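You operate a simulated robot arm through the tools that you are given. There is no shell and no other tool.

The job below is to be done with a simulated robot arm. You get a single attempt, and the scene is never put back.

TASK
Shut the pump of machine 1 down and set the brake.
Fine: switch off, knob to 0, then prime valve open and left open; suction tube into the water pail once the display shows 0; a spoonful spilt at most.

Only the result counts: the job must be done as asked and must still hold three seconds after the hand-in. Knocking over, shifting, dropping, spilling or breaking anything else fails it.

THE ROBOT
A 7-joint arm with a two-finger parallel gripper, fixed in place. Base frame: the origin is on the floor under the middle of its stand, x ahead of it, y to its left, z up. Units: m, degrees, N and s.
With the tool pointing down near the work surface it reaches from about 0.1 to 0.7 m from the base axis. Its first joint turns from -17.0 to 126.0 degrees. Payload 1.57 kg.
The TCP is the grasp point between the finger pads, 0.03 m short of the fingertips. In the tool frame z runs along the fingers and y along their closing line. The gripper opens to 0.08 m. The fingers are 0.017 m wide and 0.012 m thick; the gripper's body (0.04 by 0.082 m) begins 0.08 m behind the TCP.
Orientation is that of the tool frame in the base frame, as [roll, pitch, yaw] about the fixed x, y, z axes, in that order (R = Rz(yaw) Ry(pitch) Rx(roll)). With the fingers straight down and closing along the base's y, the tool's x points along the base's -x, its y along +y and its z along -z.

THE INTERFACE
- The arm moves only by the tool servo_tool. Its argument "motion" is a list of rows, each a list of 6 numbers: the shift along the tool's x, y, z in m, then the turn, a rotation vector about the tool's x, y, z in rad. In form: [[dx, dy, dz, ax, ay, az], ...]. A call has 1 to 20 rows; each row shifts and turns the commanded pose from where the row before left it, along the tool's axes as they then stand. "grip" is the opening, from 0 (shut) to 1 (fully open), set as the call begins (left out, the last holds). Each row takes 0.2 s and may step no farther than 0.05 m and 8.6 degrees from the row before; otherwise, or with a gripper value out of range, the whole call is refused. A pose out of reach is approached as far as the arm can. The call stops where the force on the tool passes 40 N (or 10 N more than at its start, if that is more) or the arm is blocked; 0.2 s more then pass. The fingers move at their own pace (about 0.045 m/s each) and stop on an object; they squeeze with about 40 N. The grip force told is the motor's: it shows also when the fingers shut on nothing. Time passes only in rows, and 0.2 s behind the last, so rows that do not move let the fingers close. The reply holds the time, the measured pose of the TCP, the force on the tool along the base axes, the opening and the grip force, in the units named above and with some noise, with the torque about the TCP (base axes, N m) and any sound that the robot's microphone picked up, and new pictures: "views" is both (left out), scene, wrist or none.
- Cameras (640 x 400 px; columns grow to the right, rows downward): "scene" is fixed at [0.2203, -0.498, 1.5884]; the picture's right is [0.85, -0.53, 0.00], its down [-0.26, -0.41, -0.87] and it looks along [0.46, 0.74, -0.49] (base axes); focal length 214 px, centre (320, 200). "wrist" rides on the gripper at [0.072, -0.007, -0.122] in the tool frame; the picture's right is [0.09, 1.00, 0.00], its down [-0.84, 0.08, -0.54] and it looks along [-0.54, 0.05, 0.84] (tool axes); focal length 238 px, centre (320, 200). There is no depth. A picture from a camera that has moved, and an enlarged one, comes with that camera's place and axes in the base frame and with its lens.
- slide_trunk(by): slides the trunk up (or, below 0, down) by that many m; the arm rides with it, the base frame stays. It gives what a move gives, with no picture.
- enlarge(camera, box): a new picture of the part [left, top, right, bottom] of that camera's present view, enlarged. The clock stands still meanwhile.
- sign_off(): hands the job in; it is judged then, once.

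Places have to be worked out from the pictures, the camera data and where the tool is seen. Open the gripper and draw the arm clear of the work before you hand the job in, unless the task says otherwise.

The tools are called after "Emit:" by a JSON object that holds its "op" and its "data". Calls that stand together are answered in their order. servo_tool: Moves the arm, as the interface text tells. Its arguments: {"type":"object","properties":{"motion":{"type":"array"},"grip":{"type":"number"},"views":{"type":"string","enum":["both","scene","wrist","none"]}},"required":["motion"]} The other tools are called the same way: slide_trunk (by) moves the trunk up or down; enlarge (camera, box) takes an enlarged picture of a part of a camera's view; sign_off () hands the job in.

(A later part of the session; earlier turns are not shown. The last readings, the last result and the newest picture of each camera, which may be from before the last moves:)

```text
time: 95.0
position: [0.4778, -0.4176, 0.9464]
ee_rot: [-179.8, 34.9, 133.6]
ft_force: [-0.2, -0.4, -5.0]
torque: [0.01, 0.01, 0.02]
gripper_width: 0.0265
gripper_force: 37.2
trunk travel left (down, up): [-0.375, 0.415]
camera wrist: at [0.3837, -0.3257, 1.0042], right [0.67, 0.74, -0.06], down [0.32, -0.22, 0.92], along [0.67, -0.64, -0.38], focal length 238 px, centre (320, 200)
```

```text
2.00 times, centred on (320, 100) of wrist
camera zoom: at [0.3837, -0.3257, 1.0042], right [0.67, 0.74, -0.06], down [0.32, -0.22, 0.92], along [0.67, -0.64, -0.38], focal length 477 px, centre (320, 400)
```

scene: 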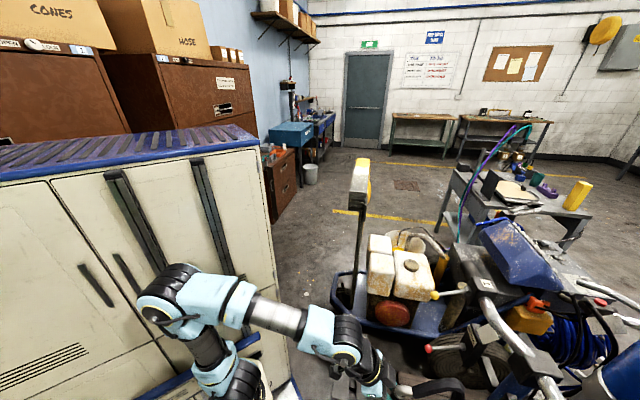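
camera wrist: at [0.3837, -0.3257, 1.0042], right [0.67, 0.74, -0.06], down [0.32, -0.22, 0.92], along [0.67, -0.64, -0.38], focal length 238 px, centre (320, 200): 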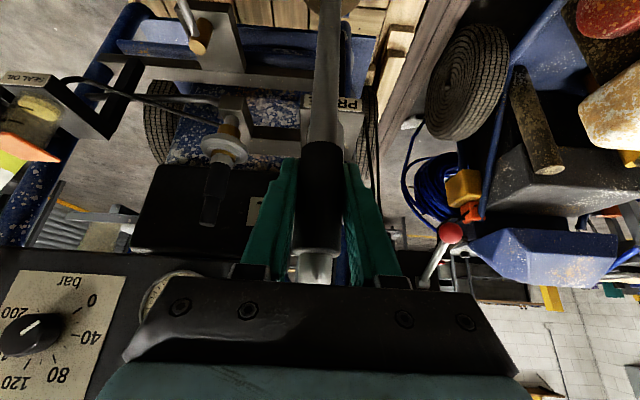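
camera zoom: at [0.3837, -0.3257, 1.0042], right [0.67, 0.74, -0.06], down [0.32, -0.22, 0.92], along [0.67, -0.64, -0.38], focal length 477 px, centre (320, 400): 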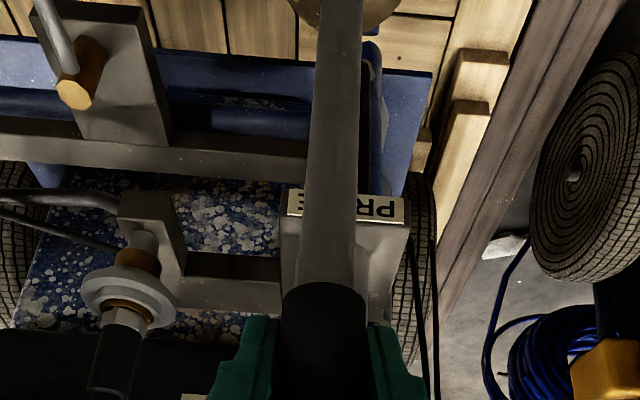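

The tube hangs straight and the hose flexes along with it. I raise it another 15 cm with the arm so that the foot clears the drain spout (top about 0.72).

Emit:
{"op": "servo_tool", "data": {"motion": [[-0.0143, 0, -0.0205, 0, 0, 0], [-0.0143, 0, -0.0205, 0, 0, 0], [-0.0143, 0, -0.0205, 0, 0, 0], [-0.0143, 0, -0.0205, 0, 0, 0], [-0.0143, 0, -0.0205, 0, 0, 0], [-0.0143, 0, -0.0205, 0, 0, 0]], "views": "both"}}

Emit:
{"op": "enlarge", "data": {"camera": "scene", "box": [320, 280, 512, 400]}}

```text
time: 96.4
position: [0.4771, -0.4152, 1.0947]
ee_rot: [-179.8, 34.7, 133.7]
ft_force: [-0.9, -0.4, -4.2]
torque: [0.03, 0.02, 0.0]
gripper_width: 0.0267
gripper_force: 37.1
trunk travel left (down, up): [-0.375, 0.415]
camera wrist: at [0.3834, -0.3246, 1.1521], right [0.67, 0.74, -0.06], down [0.32, -0.22, 0.92], along [0.67, -0.64, -0.38], focal length 238 px, centre (320, 200)
```

scene: 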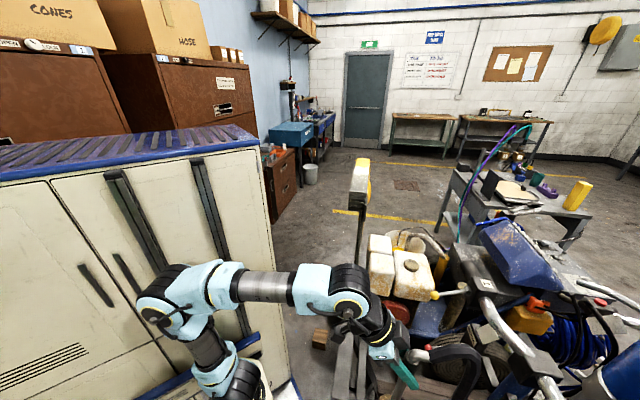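
wrist: 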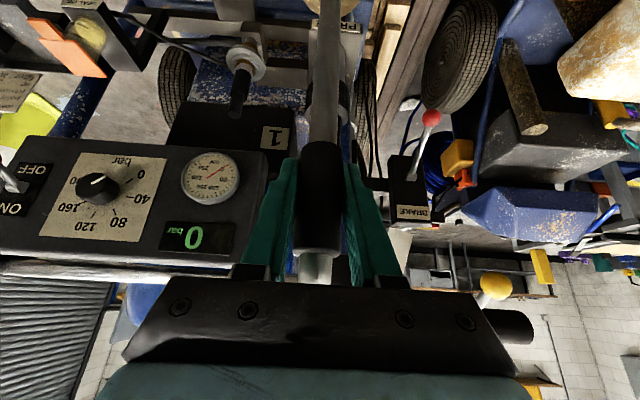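

```text
3.33 times, centred on (416, 340) of scene
camera zoom: at [0.2203, -0.498, 1.5884], right [0.85, -0.53, 0.0], down [-0.26, -0.41, -0.87], along [0.46, 0.74, -0.49], focal length 715 px, centre (0, -267)
```

zoom: 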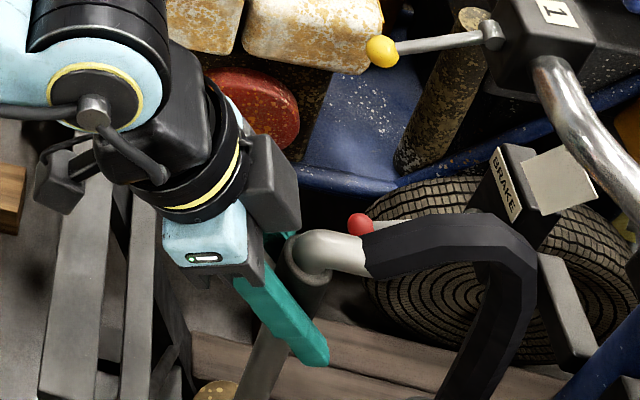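

The tube is high enough: its strainer top is near z 0.89 and the spout top is about 0.72. Switch, knob and display still read OFF, 0 and 0. I now yaw the hand about 44° clockwise in place, so that the arm can reach the far pail.

Emit:
{"op": "servo_tool", "data": {"motion": [[0, 0, 0, 0.0732, 0, 0.105], [0, 0, 0, 0.0732, 0, 0.105], [0, 0, 0, 0.0732, 0, 0.105], [0, 0, 0, 0.0732, 0, 0.105], [0, 0, 0, 0.0732, 0, 0.105], [0, 0, 0, 0.0732, 0, 0.105]], "views": "both"}}

Emit:
{"op": "enlarge", "data": {"camera": "scene", "box": [320, 280, 512, 400]}}

```text
time: 97.8
position: [0.478, -0.4141, 1.0962]
ee_rot: [-179.9, 35.1, 89.4]
ft_force: [0.5, -0.6, -4.3]
torque: [0.02, -0.01, 0.0]
gripper_width: 0.0264
gripper_force: 37.6
trunk travel left (down, up): [-0.375, 0.415]
camera wrist: at [0.4721, -0.2852, 1.1535], right [1.0, 0.06, -0.05], down [0.07, -0.38, 0.92], along [0.04, -0.92, -0.38], focal length 238 px, centre (320, 200)
```

scene: 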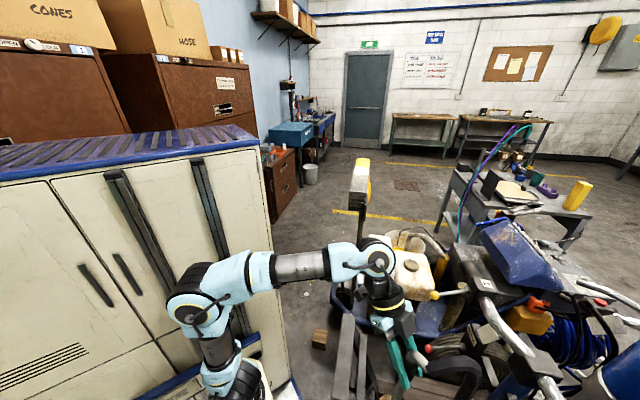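
wrist: 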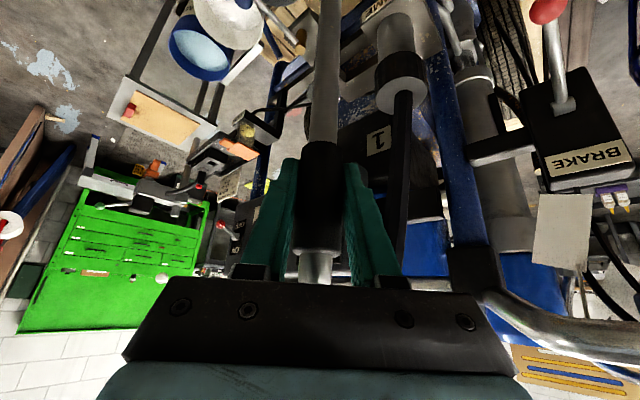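

```text
3.33 times, centred on (416, 340) of scene
camera zoom: at [0.2203, -0.498, 1.5884], right [0.85, -0.53, 0.0], down [-0.26, -0.41, -0.87], along [0.46, 0.74, -0.49], focal length 715 px, centre (0, -267)
```

zoom: 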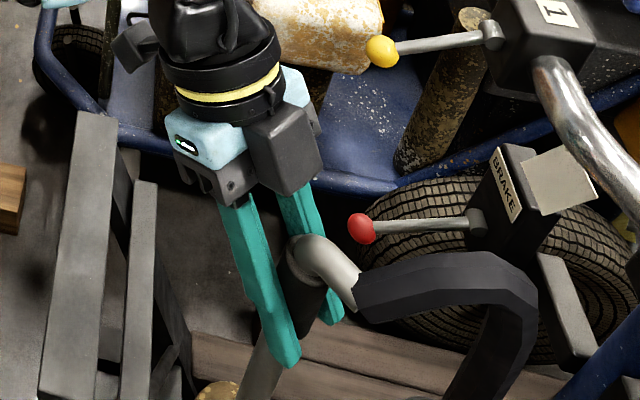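

The tube is stable. I traverse slowly along the pail row at this height for 0.30 m, over the waste pail and past the drain spout.

Emit:
{"op": "servo_tool", "data": {"motion": [[-0.0143, -0.0179, 0.01, 0, 0, 0], [-0.0143, -0.0179, 0.01, 0, 0, 0], [-0.0143, -0.0179, 0.01, 0, 0, 0], [-0.0143, -0.0179, 0.01, 0, 0, 0], [-0.0143, -0.0179, 0.01, 0, 0, 0], [-0.0143, -0.0179, 0.01, 0, 0, 0]], "views": "both"}}

```text
time: 99.2
position: [0.368, -0.5183, 1.0962]
ee_rot: [-179.9, 35.0, 89.6]
ft_force: [1.1, 0.9, -4.8]
torque: [0.01, 0.01, 0.0]
gripper_width: 0.0264
gripper_force: 37.9
trunk travel left (down, up): [-0.375, 0.415]
camera wrist: at [0.3619, -0.3882, 1.154], right [1.0, 0.07, -0.05], down [0.08, -0.38, 0.92], along [0.04, -0.92, -0.38], focal length 238 px, centre (320, 200)
```

scene: 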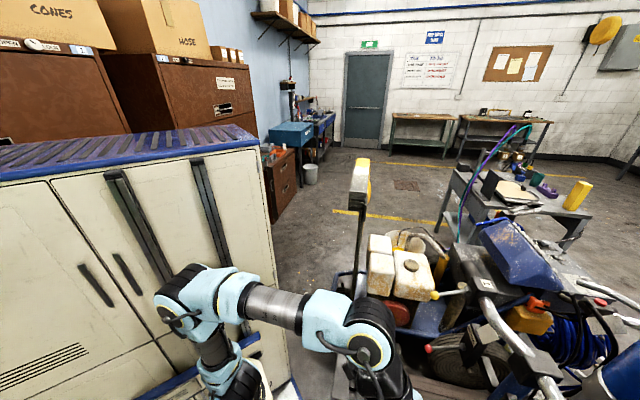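
wrist: 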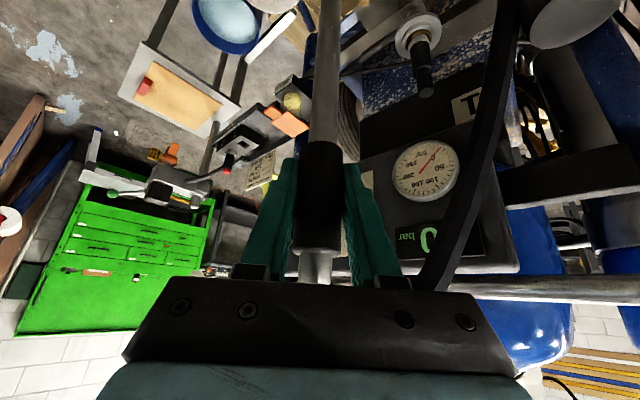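

Everything is moving cleanly, with no contact forces. I continue the second half of the traverse.

Emit:
{"op": "servo_tool", "data": {"motion": [[-0.0143, -0.0179, 0.01, 0, 0, 0], [-0.0143, -0.0179, 0.01, 0, 0, 0], [-0.0143, -0.0179, 0.01, 0, 0, 0], [-0.0143, -0.0179, 0.01, 0, 0, 0], [-0.0143, -0.0179, 0.01, 0, 0, 0], [-0.0143, -0.0179, 0.01, 0, 0, 0]], "views": "both"}}

Emit:
{"op": "enlarge", "data": {"camera": "wrist", "box": [160, 0, 400, 150]}}

```text
time: 100.6
position: [0.2618, -0.6248, 1.0965]
ee_rot: [-180.0, 35.1, 89.6]
ft_force: [0.0, -0.3, -4.5]
torque: [0.02, -0.03, 0.02]
gripper_width: 0.0263
gripper_force: 37.3
trunk travel left (down, up): [-0.375, 0.415]
camera wrist: at [0.2559, -0.494, 1.1546], right [1.0, 0.07, -0.05], down [0.08, -0.38, 0.92], along [0.04, -0.92, -0.38], focal length 238 px, centre (320, 200)
```

scene: 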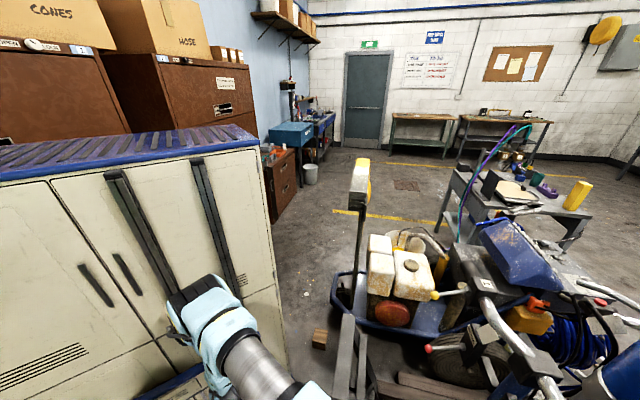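
wrist: 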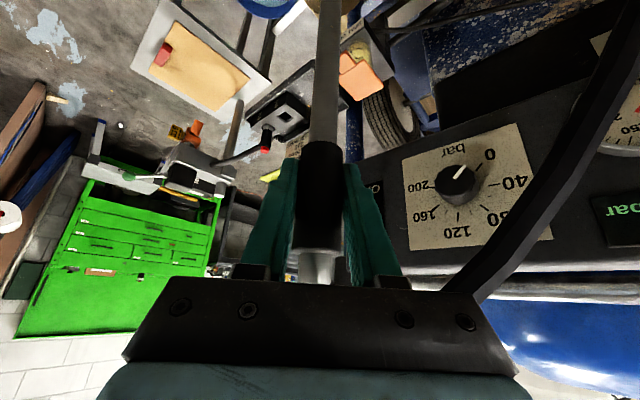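

```text
2.67 times, centred on (280, 75) of wrist
camera zoom: at [0.2559, -0.494, 1.1546], right [1.0, 0.07, -0.05], down [0.08, -0.38, 0.92], along [0.04, -0.92, -0.38], focal length 636 px, centre (427, 533)
```

zoom: 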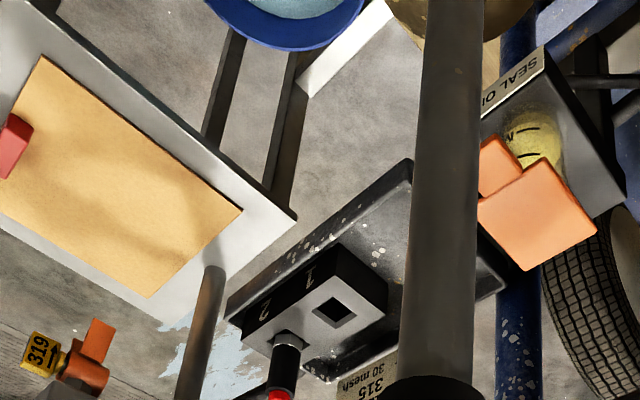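

I'm over the white pail. A look back at my earlier views shows the black parts tray (z about 0.85–0.9) overhangs the back half of the water pail, so the elbow must not point toward the machine. I'll yaw the hand another 44° clockwise, so the elbow points along the row, and the camera then sees the tray and pail edge-on.

Emit:
{"op": "servo_tool", "data": {"motion": [[0, 0, 0, 0.0732, 0, 0.105], [0, 0, 0, 0.0732, 0, 0.105], [0, 0, 0, 0.0732, 0, 0.105], [0, 0, 0, 0.0732, 0, 0.105], [0, 0, 0, 0.0732, 0, 0.105], [0, 0, 0, 0.0732, 0, 0.105]], "views": "both"}}

Emit:
{"op": "enlarge", "data": {"camera": "wrist", "box": [200, 0, 440, 150]}}

```text
time: 102.0
position: [0.2601, -0.6227, 1.0959]
ee_rot: [179.9, 35.0, 45.3]
ft_force: [-0.7, 0.0, -5.3]
torque: [0.01, -0.01, 0.04]
gripper_width: 0.0266
gripper_force: 37.7
trunk travel left (down, up): [-0.375, 0.415]
camera wrist: at [0.3467, -0.5249, 1.1544], right [0.76, -0.65, -0.05], down [-0.21, -0.32, 0.92], along [-0.61, -0.69, -0.38], focal length 238 px, centre (320, 200)
```

scene: 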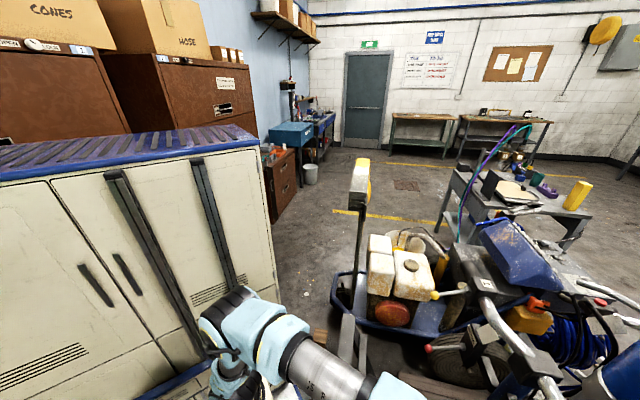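
wrist: 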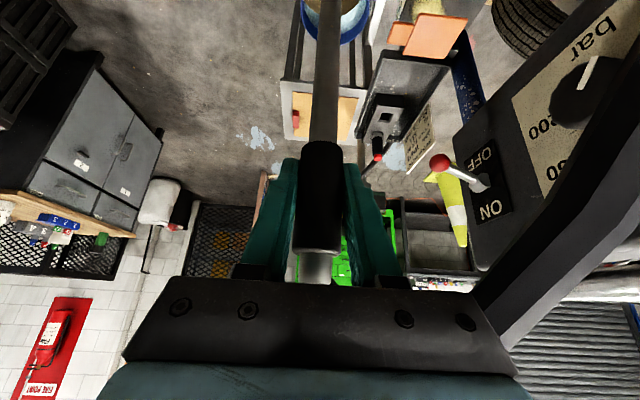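

```text
2.67 times, centred on (320, 75) of wrist
camera zoom: at [0.3467, -0.5249, 1.1544], right [0.76, -0.65, -0.05], down [-0.21, -0.32, 0.92], along [-0.61, -0.69, -0.38], focal length 636 px, centre (320, 533)
```

zoom: 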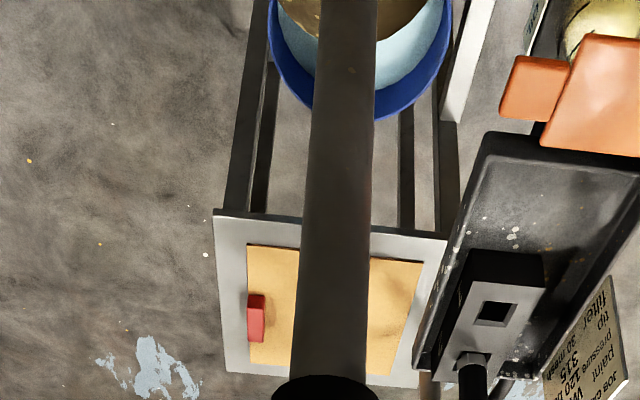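

From this side the geometry is clear. The water pail centre is about (0.11, -0.81), and the tray's near edge is about 4 cm behind the pail's centre line, so coming down slightly in front of centre is safe. I descend here, between the spout and the tray, to about z 0.86.

Emit:
{"op": "servo_tool", "data": {"motion": [[0.0172, 0, 0.0246, 0, 0, 0], [0.0172, 0, 0.0246, 0, 0, 0], [0.0172, 0, 0.0246, 0, 0, 0], [0.0172, 0, 0.0246, 0, 0, 0]], "views": "none"}}

Emit:
{"op": "servo_tool", "data": {"motion": [[0.0172, 0, 0.0246, 0, 0, 0], [0.0172, 0, 0.0246, 0, 0, 0], [0.0172, 0, 0.0246, 0, 0, 0], [0.0143, 0, 0.0205, 0, 0, 0]], "views": "both"}}

Emit:
{"op": "enlarge", "data": {"camera": "wrist", "box": [200, 0, 440, 150]}}

```text
time: 103.0
position: [0.2608, -0.6226, 0.9761]
ee_rot: [179.9, 35.0, 45.5]
ft_force: [-0.6, 1.0, -4.4]
torque: [0.04, -0.03, 0.02]
gripper_width: 0.0264
gripper_force: 37.4
trunk travel left (down, up): [-0.375, 0.415]
```

```text
time: 104.0
position: [0.26, -0.623, 0.8601]
ee_rot: [179.9, 35.1, 45.4]
ft_force: [-0.1, 0.2, -5.5]
torque: [0.0, 0.01, 0.01]
gripper_width: 0.0263
gripper_force: 37.6
trunk travel left (down, up): [-0.375, 0.415]
camera wrist: at [0.3448, -0.5246, 0.9187], right [0.76, -0.64, -0.05], down [-0.21, -0.32, 0.92], along [-0.61, -0.69, -0.38], focal length 238 px, centre (320, 200)
```

scene: 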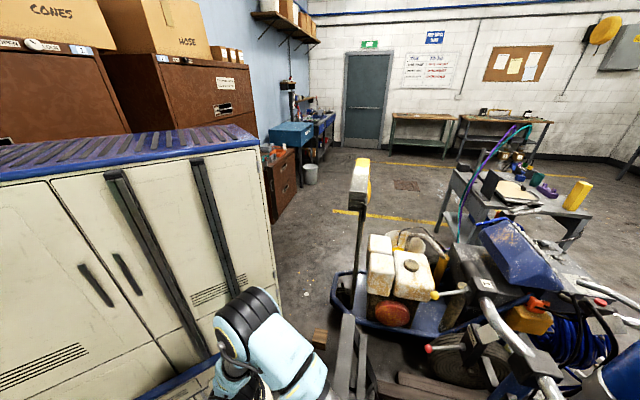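
wrist: 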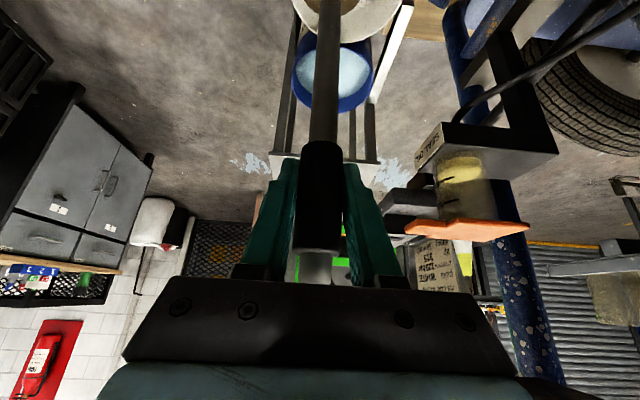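

```text
2.67 times, centred on (320, 75) of wrist
camera zoom: at [0.3448, -0.5246, 0.9187], right [0.76, -0.64, -0.05], down [-0.21, -0.32, 0.92], along [-0.61, -0.69, -0.38], focal length 636 px, centre (320, 533)
```

zoom: 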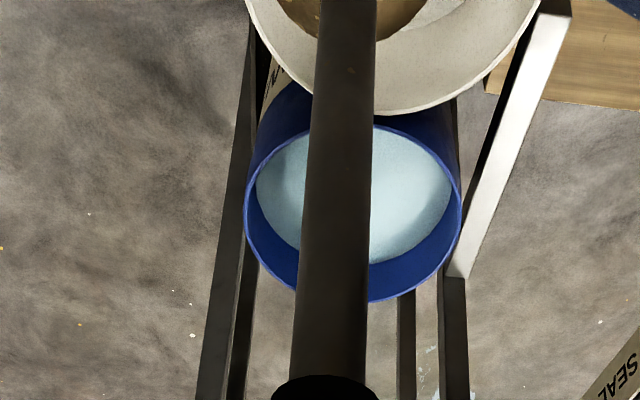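

The water pail is now clearly visible, with its centre at about u = -0.543, n = -0.027 in my row coordinates. I'll take a closer look at the tray edge on the right, to be sure of the clearance for the last leg.

Emit:
{"op": "enlarge", "data": {"camera": "wrist", "box": [340, 100, 580, 250]}}

Emit:
{"op": "enlarge", "data": {"camera": "wrist", "box": [240, 0, 400, 100]}}

```text
2.67 times, centred on (460, 175) of wrist
camera zoom: at [0.3448, -0.5246, 0.9187], right [0.76, -0.64, -0.05], down [-0.21, -0.32, 0.92], along [-0.61, -0.69, -0.38], focal length 636 px, centre (-53, 267)
```

zoom: 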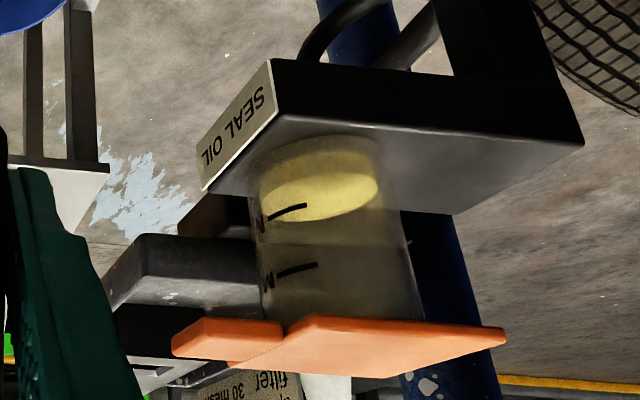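

```text
4.00 times, centred on (320, 50) of wrist
camera zoom: at [0.3448, -0.5246, 0.9187], right [0.76, -0.64, -0.05], down [-0.21, -0.32, 0.92], along [-0.61, -0.69, -0.38], focal length 953 px, centre (320, 800)
```

zoom: 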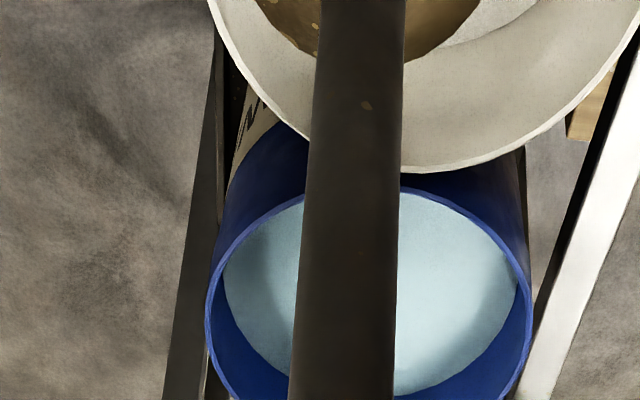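

The tray's near top edge is at n ≈ -0.07, z ≈ 0.84. With the tube at n ≈ -0.01 the strainer has about 2.5 cm clearance there and stays well inside the rim. I move along the row to above the water pail.

Emit:
{"op": "servo_tool", "data": {"motion": [[-0.0199, 0.0005, 0.014, 0, 0, 0], [-0.0199, 0.0005, 0.014, 0, 0, 0], [-0.0199, 0.0005, 0.014, 0, 0, 0], [-0.0199, 0.0005, 0.014, 0, 0, 0], [-0.0199, 0.0005, 0.014, 0, 0, 0]], "views": "none"}}

Emit:
{"op": "servo_tool", "data": {"motion": [[-0.0199, 0.0005, 0.014, 0, 0, 0], [-0.0199, 0.0005, 0.014, 0, 0, 0], [-0.0199, 0.0005, 0.014, 0, 0, 0], [-0.0199, 0.0005, 0.014, 0, 0, 0], [-0.0199, 0.0005, 0.014, 0, 0, 0]], "views": "both"}}

Emit:
{"op": "enlarge", "data": {"camera": "wrist", "box": [200, 0, 440, 150]}}

```text
time: 105.2
position: [0.1774, -0.7122, 0.8612]
ee_rot: [179.9, 34.9, 45.4]
ft_force: [-0.8, 0.0, -4.8]
torque: [0.01, -0.04, 0.01]
gripper_width: 0.0266
gripper_force: 37.4
trunk travel left (down, up): [-0.375, 0.415]
```

```text
time: 106.4
position: [0.0952, -0.801, 0.8614]
ee_rot: [180.0, 34.9, 45.5]
ft_force: [-0.1, 0.0, -4.6]
torque: [0.02, -0.03, -0.02]
gripper_width: 0.0266
gripper_force: 36.8
trunk travel left (down, up): [-0.375, 0.415]
camera wrist: at [0.1804, -0.7025, 0.9197], right [0.76, -0.64, -0.05], down [-0.21, -0.32, 0.92], along [-0.61, -0.69, -0.38], focal length 238 px, centre (320, 200)
```

scene: 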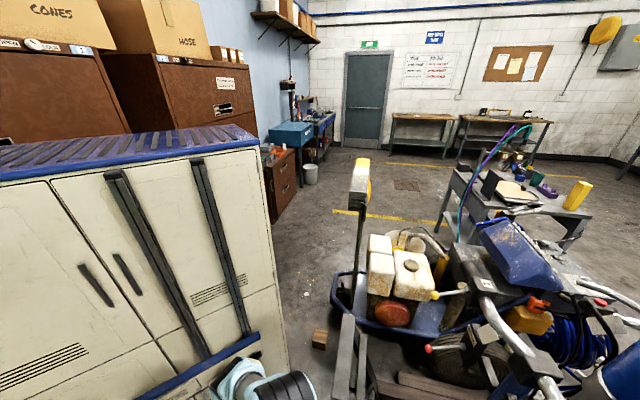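
wrist: 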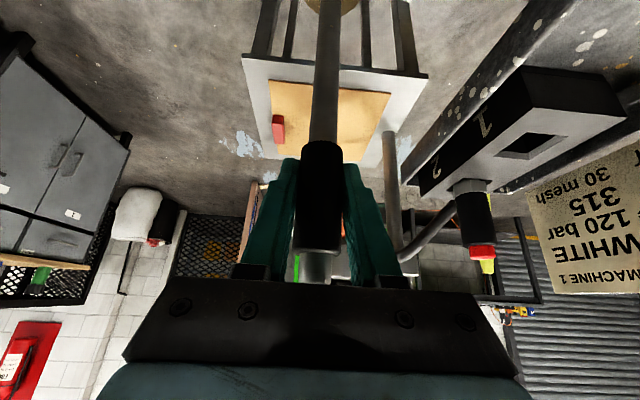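

```text
2.67 times, centred on (320, 75) of wrist
camera zoom: at [0.1804, -0.7025, 0.9197], right [0.76, -0.64, -0.05], down [-0.21, -0.32, 0.92], along [-0.61, -0.69, -0.38], focal length 636 px, centre (320, 533)
```

zoom: 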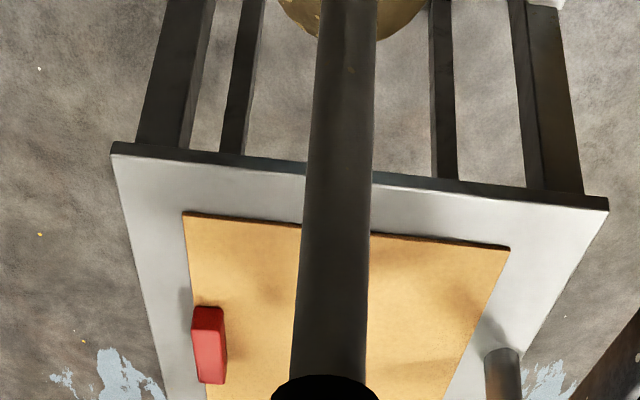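

I'm over the water pail. A re-triangulated pail centre gives u ≈ -0.53, n ≈ -0.027 with the rim at about z 0.51, so I shift about 1 cm along and 1.2 cm forward. That keeps clear of both tray and rim. Then I lower slowly.

Emit:
{"op": "servo_tool", "data": {"motion": [[0.0082, -0.012, -0.0058, 0, 0, 0], [0.0115, 0, 0.0164, 0, 0, 0], [0.0115, 0, 0.0164, 0, 0, 0], [0.0115, 0, 0.0164, 0, 0, 0], [0.0115, 0, 0.0164, 0, 0, 0], [0.0115, 0, 0.0164, 0, 0, 0]], "views": "wrist"}}

```text
time: 107.8
position: [0.0931, -0.7851, 0.7605]
ee_rot: [180.0, 35.0, 45.5]
ft_force: [-0.2, -0.9, -4.0]
torque: [0.03, -0.01, 0.02]
gripper_width: 0.0264
gripper_force: 37.7
trunk travel left (down, up): [-0.375, 0.415]
camera wrist: at [0.179, -0.6871, 0.8183], right [0.76, -0.64, -0.05], down [-0.21, -0.32, 0.92], along [-0.61, -0.69, -0.38], focal length 238 px, centre (320, 200)
```

wrist: 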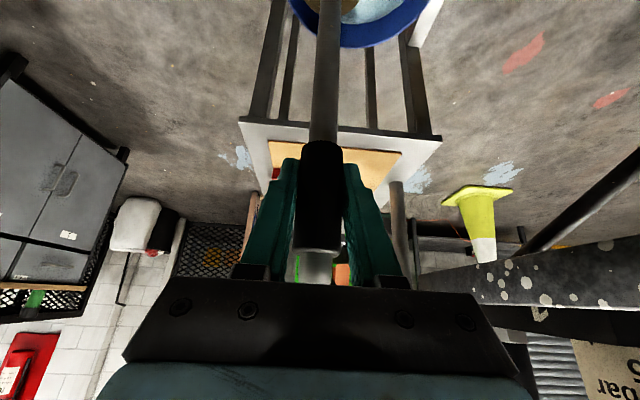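

The blue rim is back in view at the top. I'll enlarge to check the strainer's place relative to the rim.

Emit:
{"op": "enlarge", "data": {"camera": "wrist", "box": [270, 0, 446, 110]}}

Emit:
{"op": "enlarge", "data": {"camera": "wrist", "box": [400, 180, 640, 330]}}

```text
3.64 times, centred on (358, 55) of wrist
camera zoom: at [0.179, -0.6871, 0.8183], right [0.76, -0.64, -0.05], down [-0.21, -0.32, 0.92], along [-0.61, -0.69, -0.38], focal length 867 px, centre (182, 727)
```

zoom: 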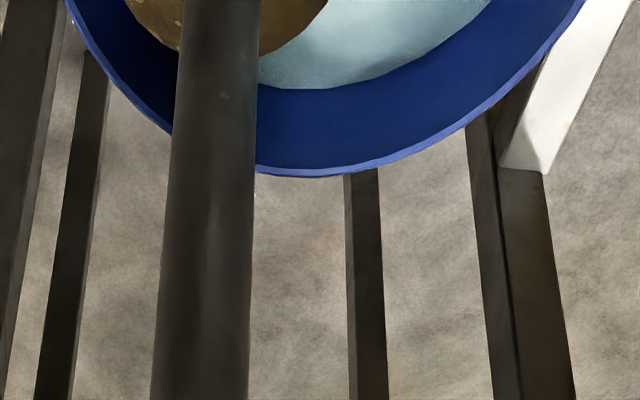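

```text
2.67 times, centred on (520, 255) of wrist
camera zoom: at [0.179, -0.6871, 0.8183], right [0.76, -0.64, -0.05], down [-0.21, -0.32, 0.92], along [-0.61, -0.69, -0.38], focal length 636 px, centre (-213, 53)
```

zoom: 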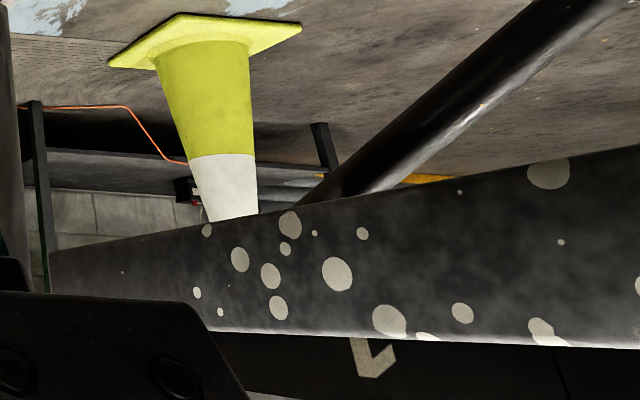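

The tube is about 2.9 cm in front of the pail's centre and the strainer fits inside the rim with about 2 cm to spare. I nudge 5 mm toward centre and keep lowering in short steps, checking the load.

Emit:
{"op": "servo_tool", "data": {"motion": [[0.0086, 0.005, 0.0123, 0, 0, 0], [0.0115, 0, 0.0164, 0, 0, 0], [0.0115, 0, 0.0164, 0, 0, 0]], "views": "wrist"}}

Emit:
{"op": "enlarge", "data": {"camera": "wrist", "box": [270, 0, 446, 110]}}

```text
time: 108.6
position: [0.0973, -0.7892, 0.7056]
ee_rot: [-179.9, 35.0, 45.5]
ft_force: [0.2, 0.1, -4.7]
torque: [-0.02, 0.01, 0.03]
gripper_width: 0.0265
gripper_force: 37.4
trunk travel left (down, up): [-0.375, 0.415]
camera wrist: at [0.1821, -0.6906, 0.7628], right [0.76, -0.64, -0.05], down [-0.21, -0.32, 0.92], along [-0.61, -0.69, -0.38], focal length 238 px, centre (320, 200)
```

wrist: 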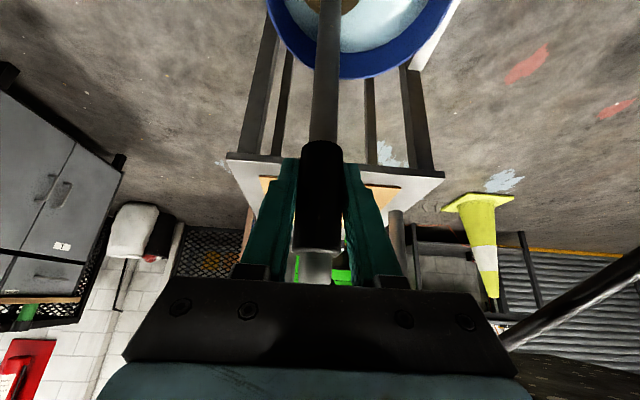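

```text
3.64 times, centred on (358, 55) of wrist
camera zoom: at [0.1821, -0.6906, 0.7628], right [0.76, -0.64, -0.05], down [-0.21, -0.32, 0.92], along [-0.61, -0.69, -0.38], focal length 867 px, centre (182, 727)
```

zoom: 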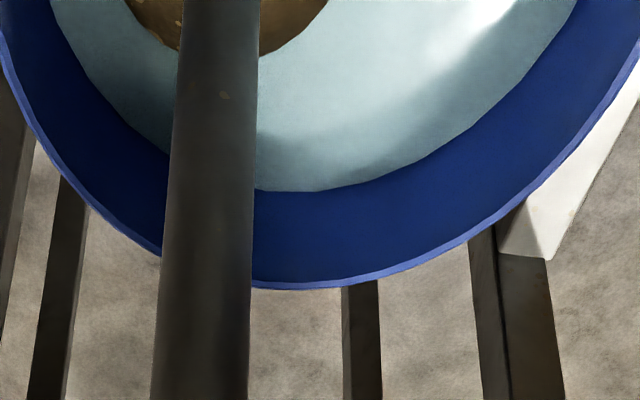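

The strainer is inside the rim and over the water. I continue lowering.

Emit:
{"op": "servo_tool", "data": {"motion": [[0.0115, 0, 0.0164, 0, 0, 0], [0.0115, 0, 0.0164, 0, 0, 0], [0.0115, 0, 0.0164, 0, 0, 0], [0.0115, 0, 0.0164, 0, 0, 0]], "views": "wrist"}}

Emit:
{"op": "enlarge", "data": {"camera": "wrist", "box": [240, 0, 448, 130]}}

```text
time: 109.6
position: [0.0962, -0.7902, 0.6261]
ee_rot: [179.9, 35.0, 45.4]
ft_force: [-0.2, -0.1, -4.4]
torque: [0.01, -0.03, 0.02]
gripper_width: 0.0266
gripper_force: 37.4
trunk travel left (down, up): [-0.375, 0.415]
camera wrist: at [0.1818, -0.6927, 0.6838], right [0.76, -0.64, -0.05], down [-0.21, -0.32, 0.92], along [-0.61, -0.69, -0.38], focal length 238 px, centre (320, 200)
```

wrist: 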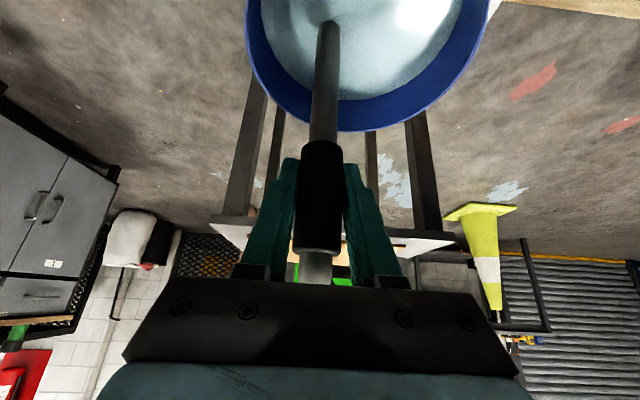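

```text
3.08 times, centred on (344, 65) of wrist
camera zoom: at [0.1818, -0.6927, 0.6838], right [0.76, -0.64, -0.05], down [-0.21, -0.32, 0.92], along [-0.61, -0.69, -0.38], focal length 733 px, centre (246, 615)
```

zoom: 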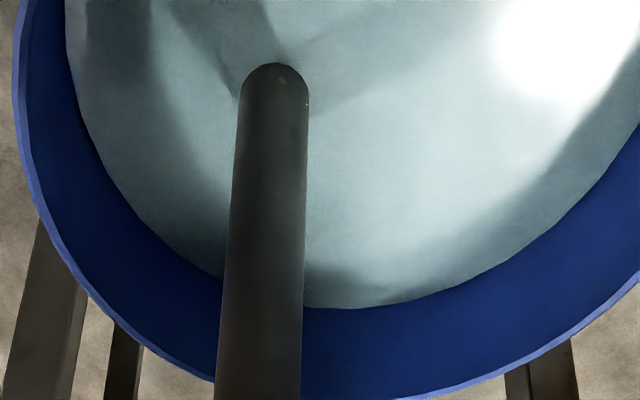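

The tube's foot is now under water. I lower the remaining 6–7 cm in small steps until it is at the same depth as it was in the yellow pail, watching for bottom contact.

Emit:
{"op": "servo_tool", "data": {"motion": [[0.0086, 0, 0.0123, 0, 0, 0], [0.0086, 0, 0.0123, 0, 0, 0], [0.0086, 0, 0.0123, 0, 0, 0]], "views": "none"}}

Emit:
{"op": "servo_tool", "data": {"motion": [[0.0057, 0, 0.0082, 0, 0, 0], [0.0057, 0, 0.0082, 0, 0, 0]], "views": "wrist"}}

```text
time: 110.4
position: [0.0968, -0.7908, 0.5821]
ee_rot: [179.9, 35.0, 45.4]
ft_force: [-0.5, -0.7, -5.1]
torque: [-0.02, 0.0, 0.01]
gripper_width: 0.0265
gripper_force: 37.6
trunk travel left (down, up): [-0.375, 0.415]
```

```text
time: 111.0
position: [0.0968, -0.7918, 0.5614]
ee_rot: [-179.9, 34.9, 45.5]
ft_force: [-0.1, -0.6, -4.0]
torque: [0.04, 0.0, 0.0]
gripper_width: 0.0265
gripper_force: 37.2
trunk travel left (down, up): [-0.375, 0.415]
camera wrist: at [0.1814, -0.692, 0.619], right [0.76, -0.64, -0.05], down [-0.21, -0.32, 0.92], along [-0.61, -0.69, -0.38], focal length 238 px, centre (320, 200)
```

wrist: 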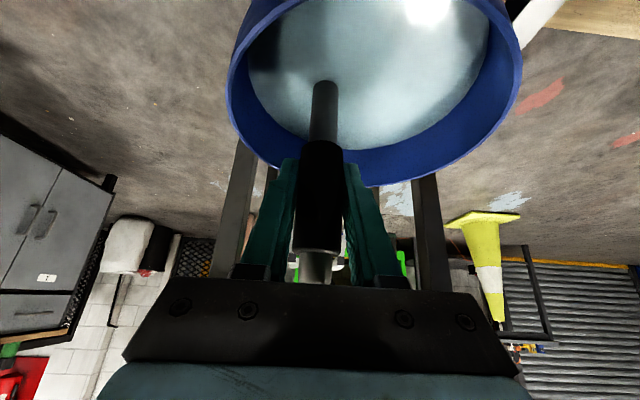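

It's still hanging freely at about the original height. I lower in 5 mm steps to find the bottom.

Emit:
{"op": "servo_tool", "data": {"motion": [[0.0029, 0, 0.0041, 0, 0, 0], [0, 0, 0, 0, 0, 0]], "views": "none"}}

Emit:
{"op": "servo_tool", "data": {"motion": [[0.0029, 0, 0.0041, 0, 0, 0], [0, 0, 0, 0, 0, 0]], "views": "none"}}

Emit:
{"op": "servo_tool", "data": {"motion": [[0.0029, 0, 0.0041, 0, 0, 0], [0, 0, 0, 0, 0, 0]], "views": "wrist"}}

```text
time: 111.6
position: [0.0948, -0.7894, 0.5575]
ee_rot: [179.8, 35.0, 45.5]
ft_force: [1.2, 1.0, 3.1]
torque: [0.49, -0.19, -0.07]
gripper_width: 0.0264
gripper_force: 37.5
trunk travel left (down, up): [-0.375, 0.415]
```

```text
time: 112.2
position: [0.0952, -0.7907, 0.554]
ee_rot: [179.8, 35.2, 45.4]
ft_force: [-0.6, 3.3, 25.4]
torque: [0.61, 0.9, -0.18]
gripper_width: 0.0267
gripper_force: 38.1
trunk travel left (down, up): [-0.375, 0.415]
```

```text
time: 112.8
position: [0.0957, -0.7899, 0.548]
ee_rot: [179.8, 35.1, 45.3]
ft_force: [-3.5, -2.8, 25.0]
torque: [0.02, 0.33, -0.14]
gripper_width: 0.0264
gripper_force: 37.4
trunk travel left (down, up): [-0.375, 0.415]
camera wrist: at [0.1814, -0.6918, 0.6055], right [0.76, -0.64, -0.05], down [-0.21, -0.32, 0.93], along [-0.61, -0.7, -0.38], focal length 238 px, centre (320, 200)
```

wrist: 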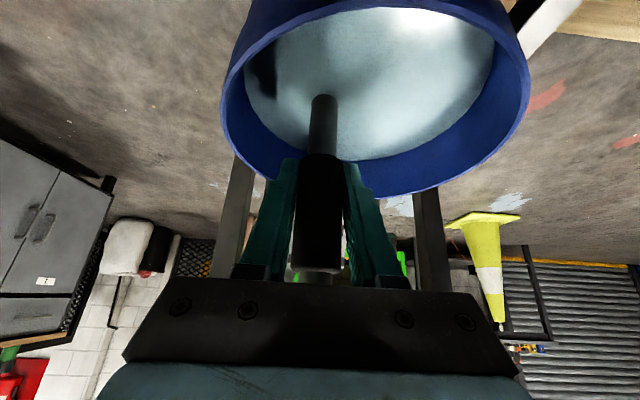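

The foot is standing on the pail's bottom, since contact began near z 0.558. I relieve the pressure by 2–3 mm before letting go.

Emit:
{"op": "servo_tool", "data": {"motion": [[-0.0014, 0, -0.0021, 0, 0, 0], [0, 0, 0, 0, 0, 0]], "views": "none"}}

```text
time: 113.4
position: [0.0974, -0.7893, 0.548]
ee_rot: [180.0, 34.8, 45.5]
ft_force: [-1.5, -3.7, 6.1]
torque: [-0.6, 0.33, 0.02]
gripper_width: 0.0264
gripper_force: 37.6
trunk travel left (down, up): [-0.375, 0.415]
```

The load is nearly balanced. I open the gripper partway and watch how the tube settles.

Emit:
{"op": "servo_tool", "data": {"motion": [[0, 0, 0, 0, 0, 0], [0, 0, 0, 0, 0, 0], [0, 0, 0, 0, 0, 0], [0, 0, 0, 0, 0, 0]], "grip": 0.55, "views": "wrist"}}

Emit:
{"op": "enlarge", "data": {"camera": "wrist", "box": [220, 60, 420, 185]}}

```text
time: 114.4
position: [0.0976, -0.7891, 0.5487]
ee_rot: [180.0, 34.9, 45.4]
ft_force: [-0.1, -0.2, -0.1]
torque: [0.01, -0.03, -0.02]
gripper_width: 0.044
gripper_force: 0.1
trunk travel left (down, up): [-0.375, 0.415]
camera wrist: at [0.1823, -0.6909, 0.6066], right [0.76, -0.64, -0.05], down [-0.21, -0.32, 0.92], along [-0.61, -0.69, -0.38], focal length 238 px, centre (320, 200)
```

wrist: 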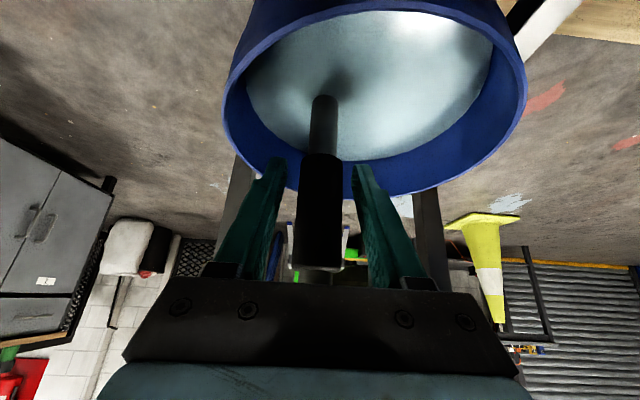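

```text
3.20 times, centred on (320, 122) of wrist
camera zoom: at [0.1823, -0.6909, 0.6066], right [0.76, -0.64, -0.05], down [-0.21, -0.32, 0.92], along [-0.61, -0.69, -0.38], focal length 763 px, centre (320, 448)
```

zoom: 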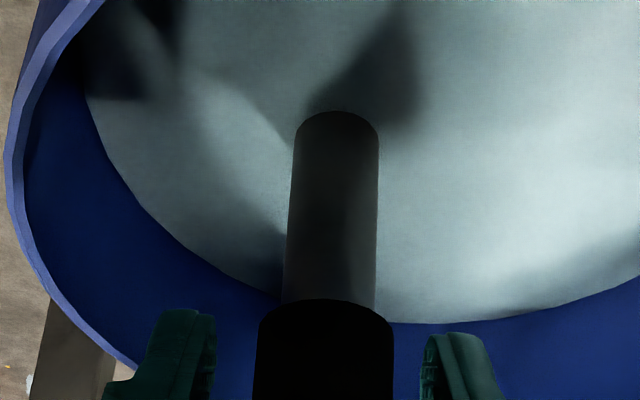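

The tube stands upright by itself in the water, on its wide strainer foot. I back the hand straight out along its own axis, slowly, without touching it.

Emit:
{"op": "servo_tool", "data": {"motion": [[0, 0, -0.02, 0, 0, 0], [0, 0, -0.025, 0, 0, 0], [0, 0, -0.03, 0, 0, 0], [0, 0, -0.03, 0, 0, 0]], "views": "both"}}

Emit:
{"op": "enlarge", "data": {"camera": "wrist", "box": [200, 40, 440, 190]}}

```text
time: 115.4
position: [0.1394, -0.7433, 0.6336]
ee_rot: [179.9, 35.0, 45.5]
ft_force: [-0.1, 0.6, -0.7]
torque: [0.0, 0.01, 0.02]
gripper_width: 0.0439
gripper_force: 0.1
trunk travel left (down, up): [-0.375, 0.415]
camera wrist: at [0.2247, -0.6453, 0.6918], right [0.76, -0.64, -0.05], down [-0.21, -0.32, 0.92], along [-0.61, -0.69, -0.38], focal length 238 px, centre (320, 200)
```

scene: 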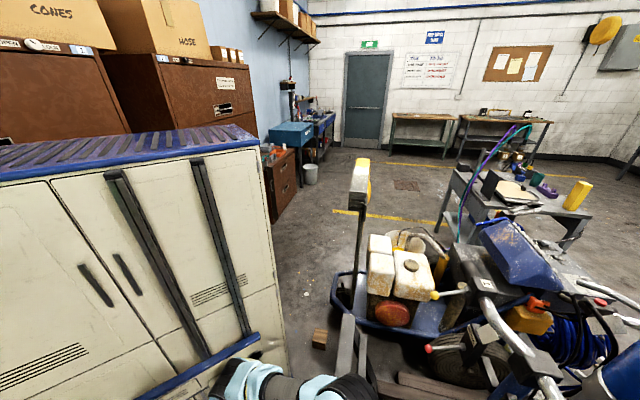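
wrist: 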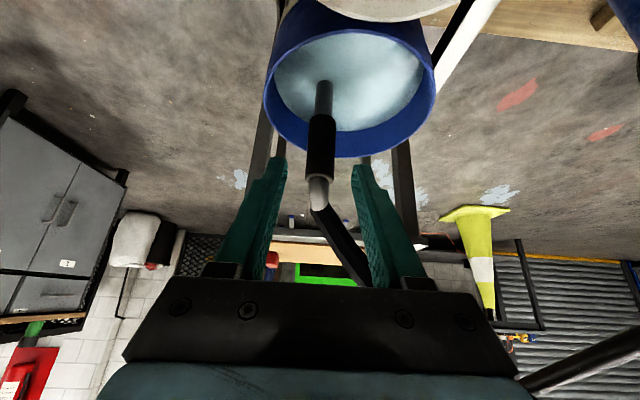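

```text
2.67 times, centred on (320, 115) of wrist
camera zoom: at [0.2247, -0.6453, 0.6918], right [0.76, -0.64, -0.05], down [-0.21, -0.32, 0.92], along [-0.61, -0.69, -0.38], focal length 636 px, centre (320, 427)
```

zoom: 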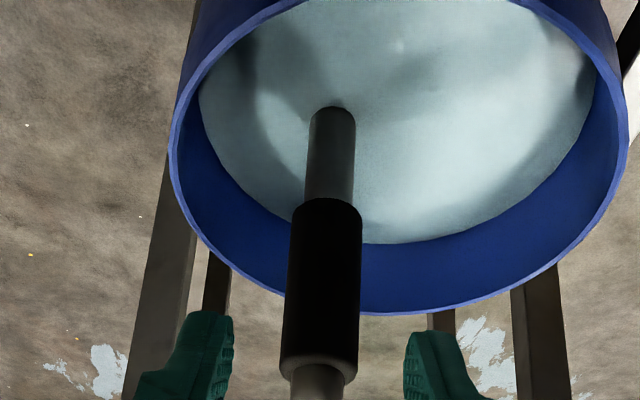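

The tube stays standing in the water pail, and the hose runs off to the machine side. I continue backing out the same way and look again.

Emit:
{"op": "servo_tool", "data": {"motion": [[0, 0, -0.03, 0, 0, 0], [0, 0, -0.03, 0, 0, 0], [0, 0, -0.03, 0, 0, 0], [0, 0, -0.03, 0, 0, 0]], "views": "wrist"}}

Emit:
{"op": "enlarge", "data": {"camera": "wrist", "box": [200, 40, 520, 240]}}

```text
time: 116.4
position: [0.186, -0.6949, 0.7325]
ee_rot: [-180.0, 34.9, 45.6]
ft_force: [-0.4, 0.7, -0.1]
torque: [0.02, -0.01, -0.01]
gripper_width: 0.0438
gripper_force: 0.1
trunk travel left (down, up): [-0.375, 0.415]
camera wrist: at [0.2723, -0.5971, 0.7903], right [0.76, -0.64, -0.05], down [-0.21, -0.32, 0.92], along [-0.61, -0.69, -0.38], focal length 238 px, centre (320, 200)
```

wrist: 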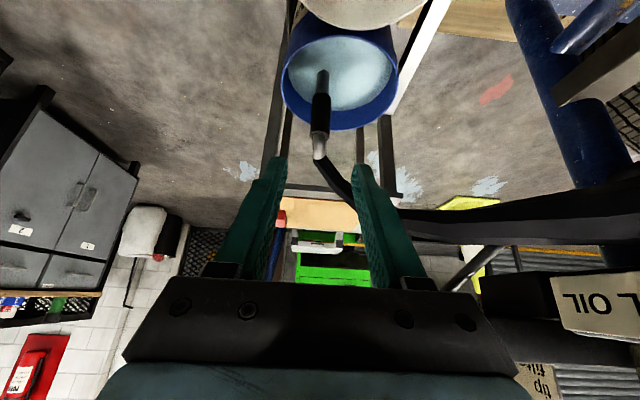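

```text
2.00 times, centred on (360, 140) of wrist
camera zoom: at [0.2723, -0.5971, 0.7903], right [0.76, -0.64, -0.05], down [-0.21, -0.32, 0.92], along [-0.61, -0.69, -0.38], focal length 477 px, centre (240, 320)
```

zoom: 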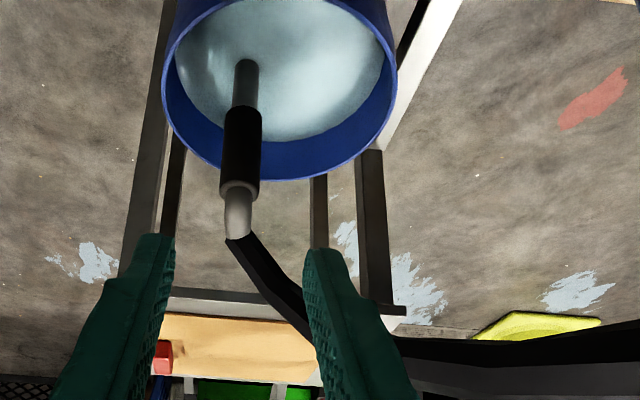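

The hose runs off on the machine side, away from the hand. I move 8 cm away from the machine, then straight up, opening the gripper fully.

Emit:
{"op": "servo_tool", "data": {"motion": [[0, -0.04, 0, 0, 0, 0], [0, -0.04, 0, 0, 0, 0], [-0.0229, 0, -0.0328, 0, 0, 0], [-0.0229, 0, -0.0328, 0, 0, 0], [-0.0229, 0, -0.0328, 0, 0, 0], [-0.0229, 0, -0.0328, 0, 0, 0], [-0.0229, 0, -0.0328, 0, 0, 0]], "grip": 1, "views": "both"}}

Emit:
{"op": "enlarge", "data": {"camera": "wrist", "box": [260, 0, 500, 150]}}

```text
time: 118.0
position: [0.1288, -0.6414, 0.9315]
ee_rot: [180.0, 35.0, 45.4]
ft_force: [0.1, -0.4, 0.3]
torque: [0.0, -0.02, 0.02]
gripper_width: 0.0801
gripper_force: 0.1
trunk travel left (down, up): [-0.375, 0.415]
camera wrist: at [0.2148, -0.5427, 0.9891], right [0.76, -0.64, -0.05], down [-0.21, -0.32, 0.92], along [-0.61, -0.69, -0.38], focal length 238 px, centre (320, 200)
```

scene: 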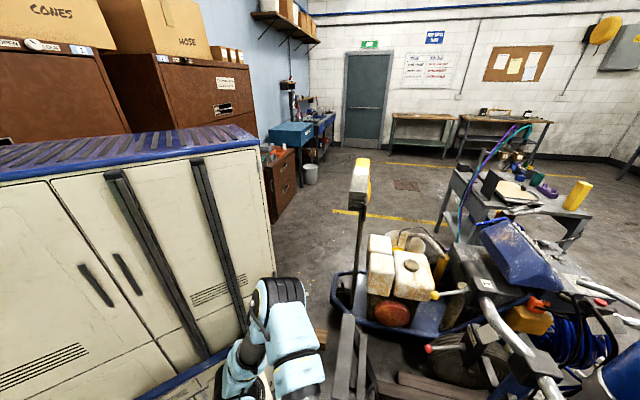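
wrist: 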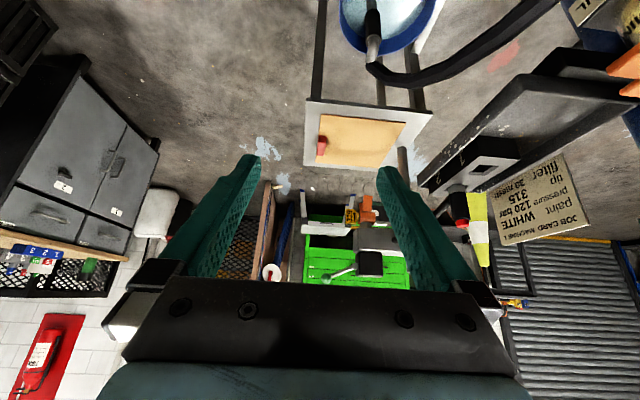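

```text
2.67 times, centred on (380, 75) of wrist
camera zoom: at [0.2148, -0.5427, 0.9891], right [0.76, -0.64, -0.05], down [-0.21, -0.32, 0.92], along [-0.61, -0.69, -0.38], focal length 636 px, centre (160, 533)
```

zoom: 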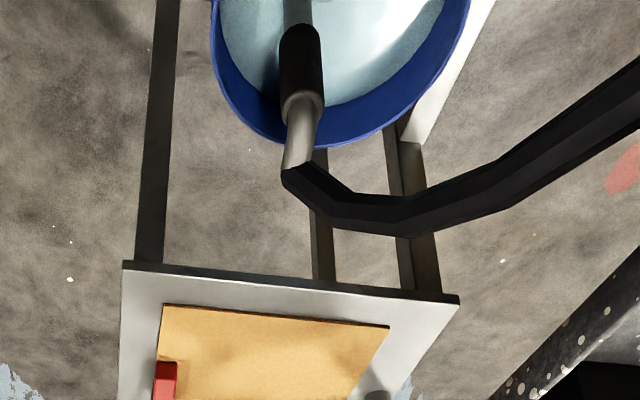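

The suction tube stands in the water pail and I see no spill around it. I draw the arm away from the machine, up and back toward the robot, and then check everything once more.

Emit:
{"op": "servo_tool", "data": {"motion": [[0.0126, -0.0042, -0.0424, 0, 0, 0], [0.0126, -0.0042, -0.0424, 0, 0, 0], [0.0126, -0.0042, -0.0424, 0, 0, 0], [0.0126, -0.0042, -0.0424, 0, 0, 0], [0.0126, -0.0042, -0.0424, 0, 0, 0], [0.0126, -0.0042, -0.0424, 0, 0, 0], [0.0126, -0.0042, -0.0424, 0, 0, 0]], "views": "both"}}

```text
time: 119.6
position: [0.2771, -0.4465, 1.1199]
ee_rot: [179.9, 34.8, 45.5]
ft_force: [0.5, -0.2, 0.5]
torque: [0.01, 0.0, 0.03]
gripper_width: 0.0801
gripper_force: 0.1
trunk travel left (down, up): [-0.375, 0.415]
camera wrist: at [0.3619, -0.3479, 1.1782], right [0.76, -0.64, -0.05], down [-0.21, -0.32, 0.92], along [-0.61, -0.69, -0.38], focal length 238 px, centre (320, 200)
```

scene: 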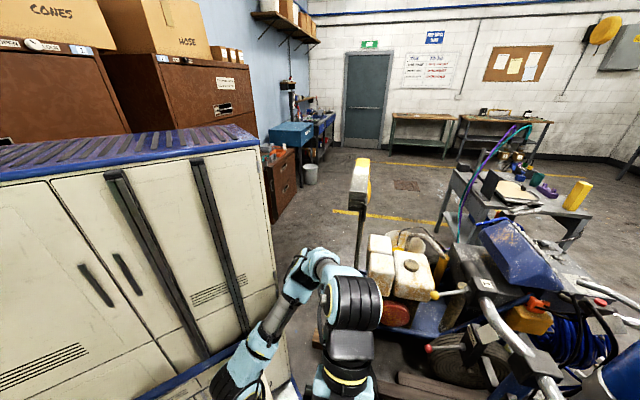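
wrist: 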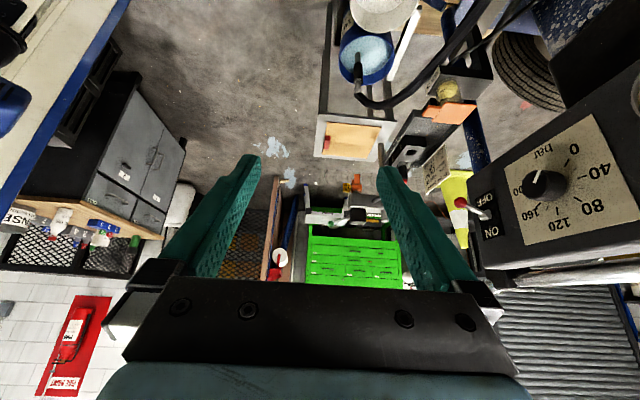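

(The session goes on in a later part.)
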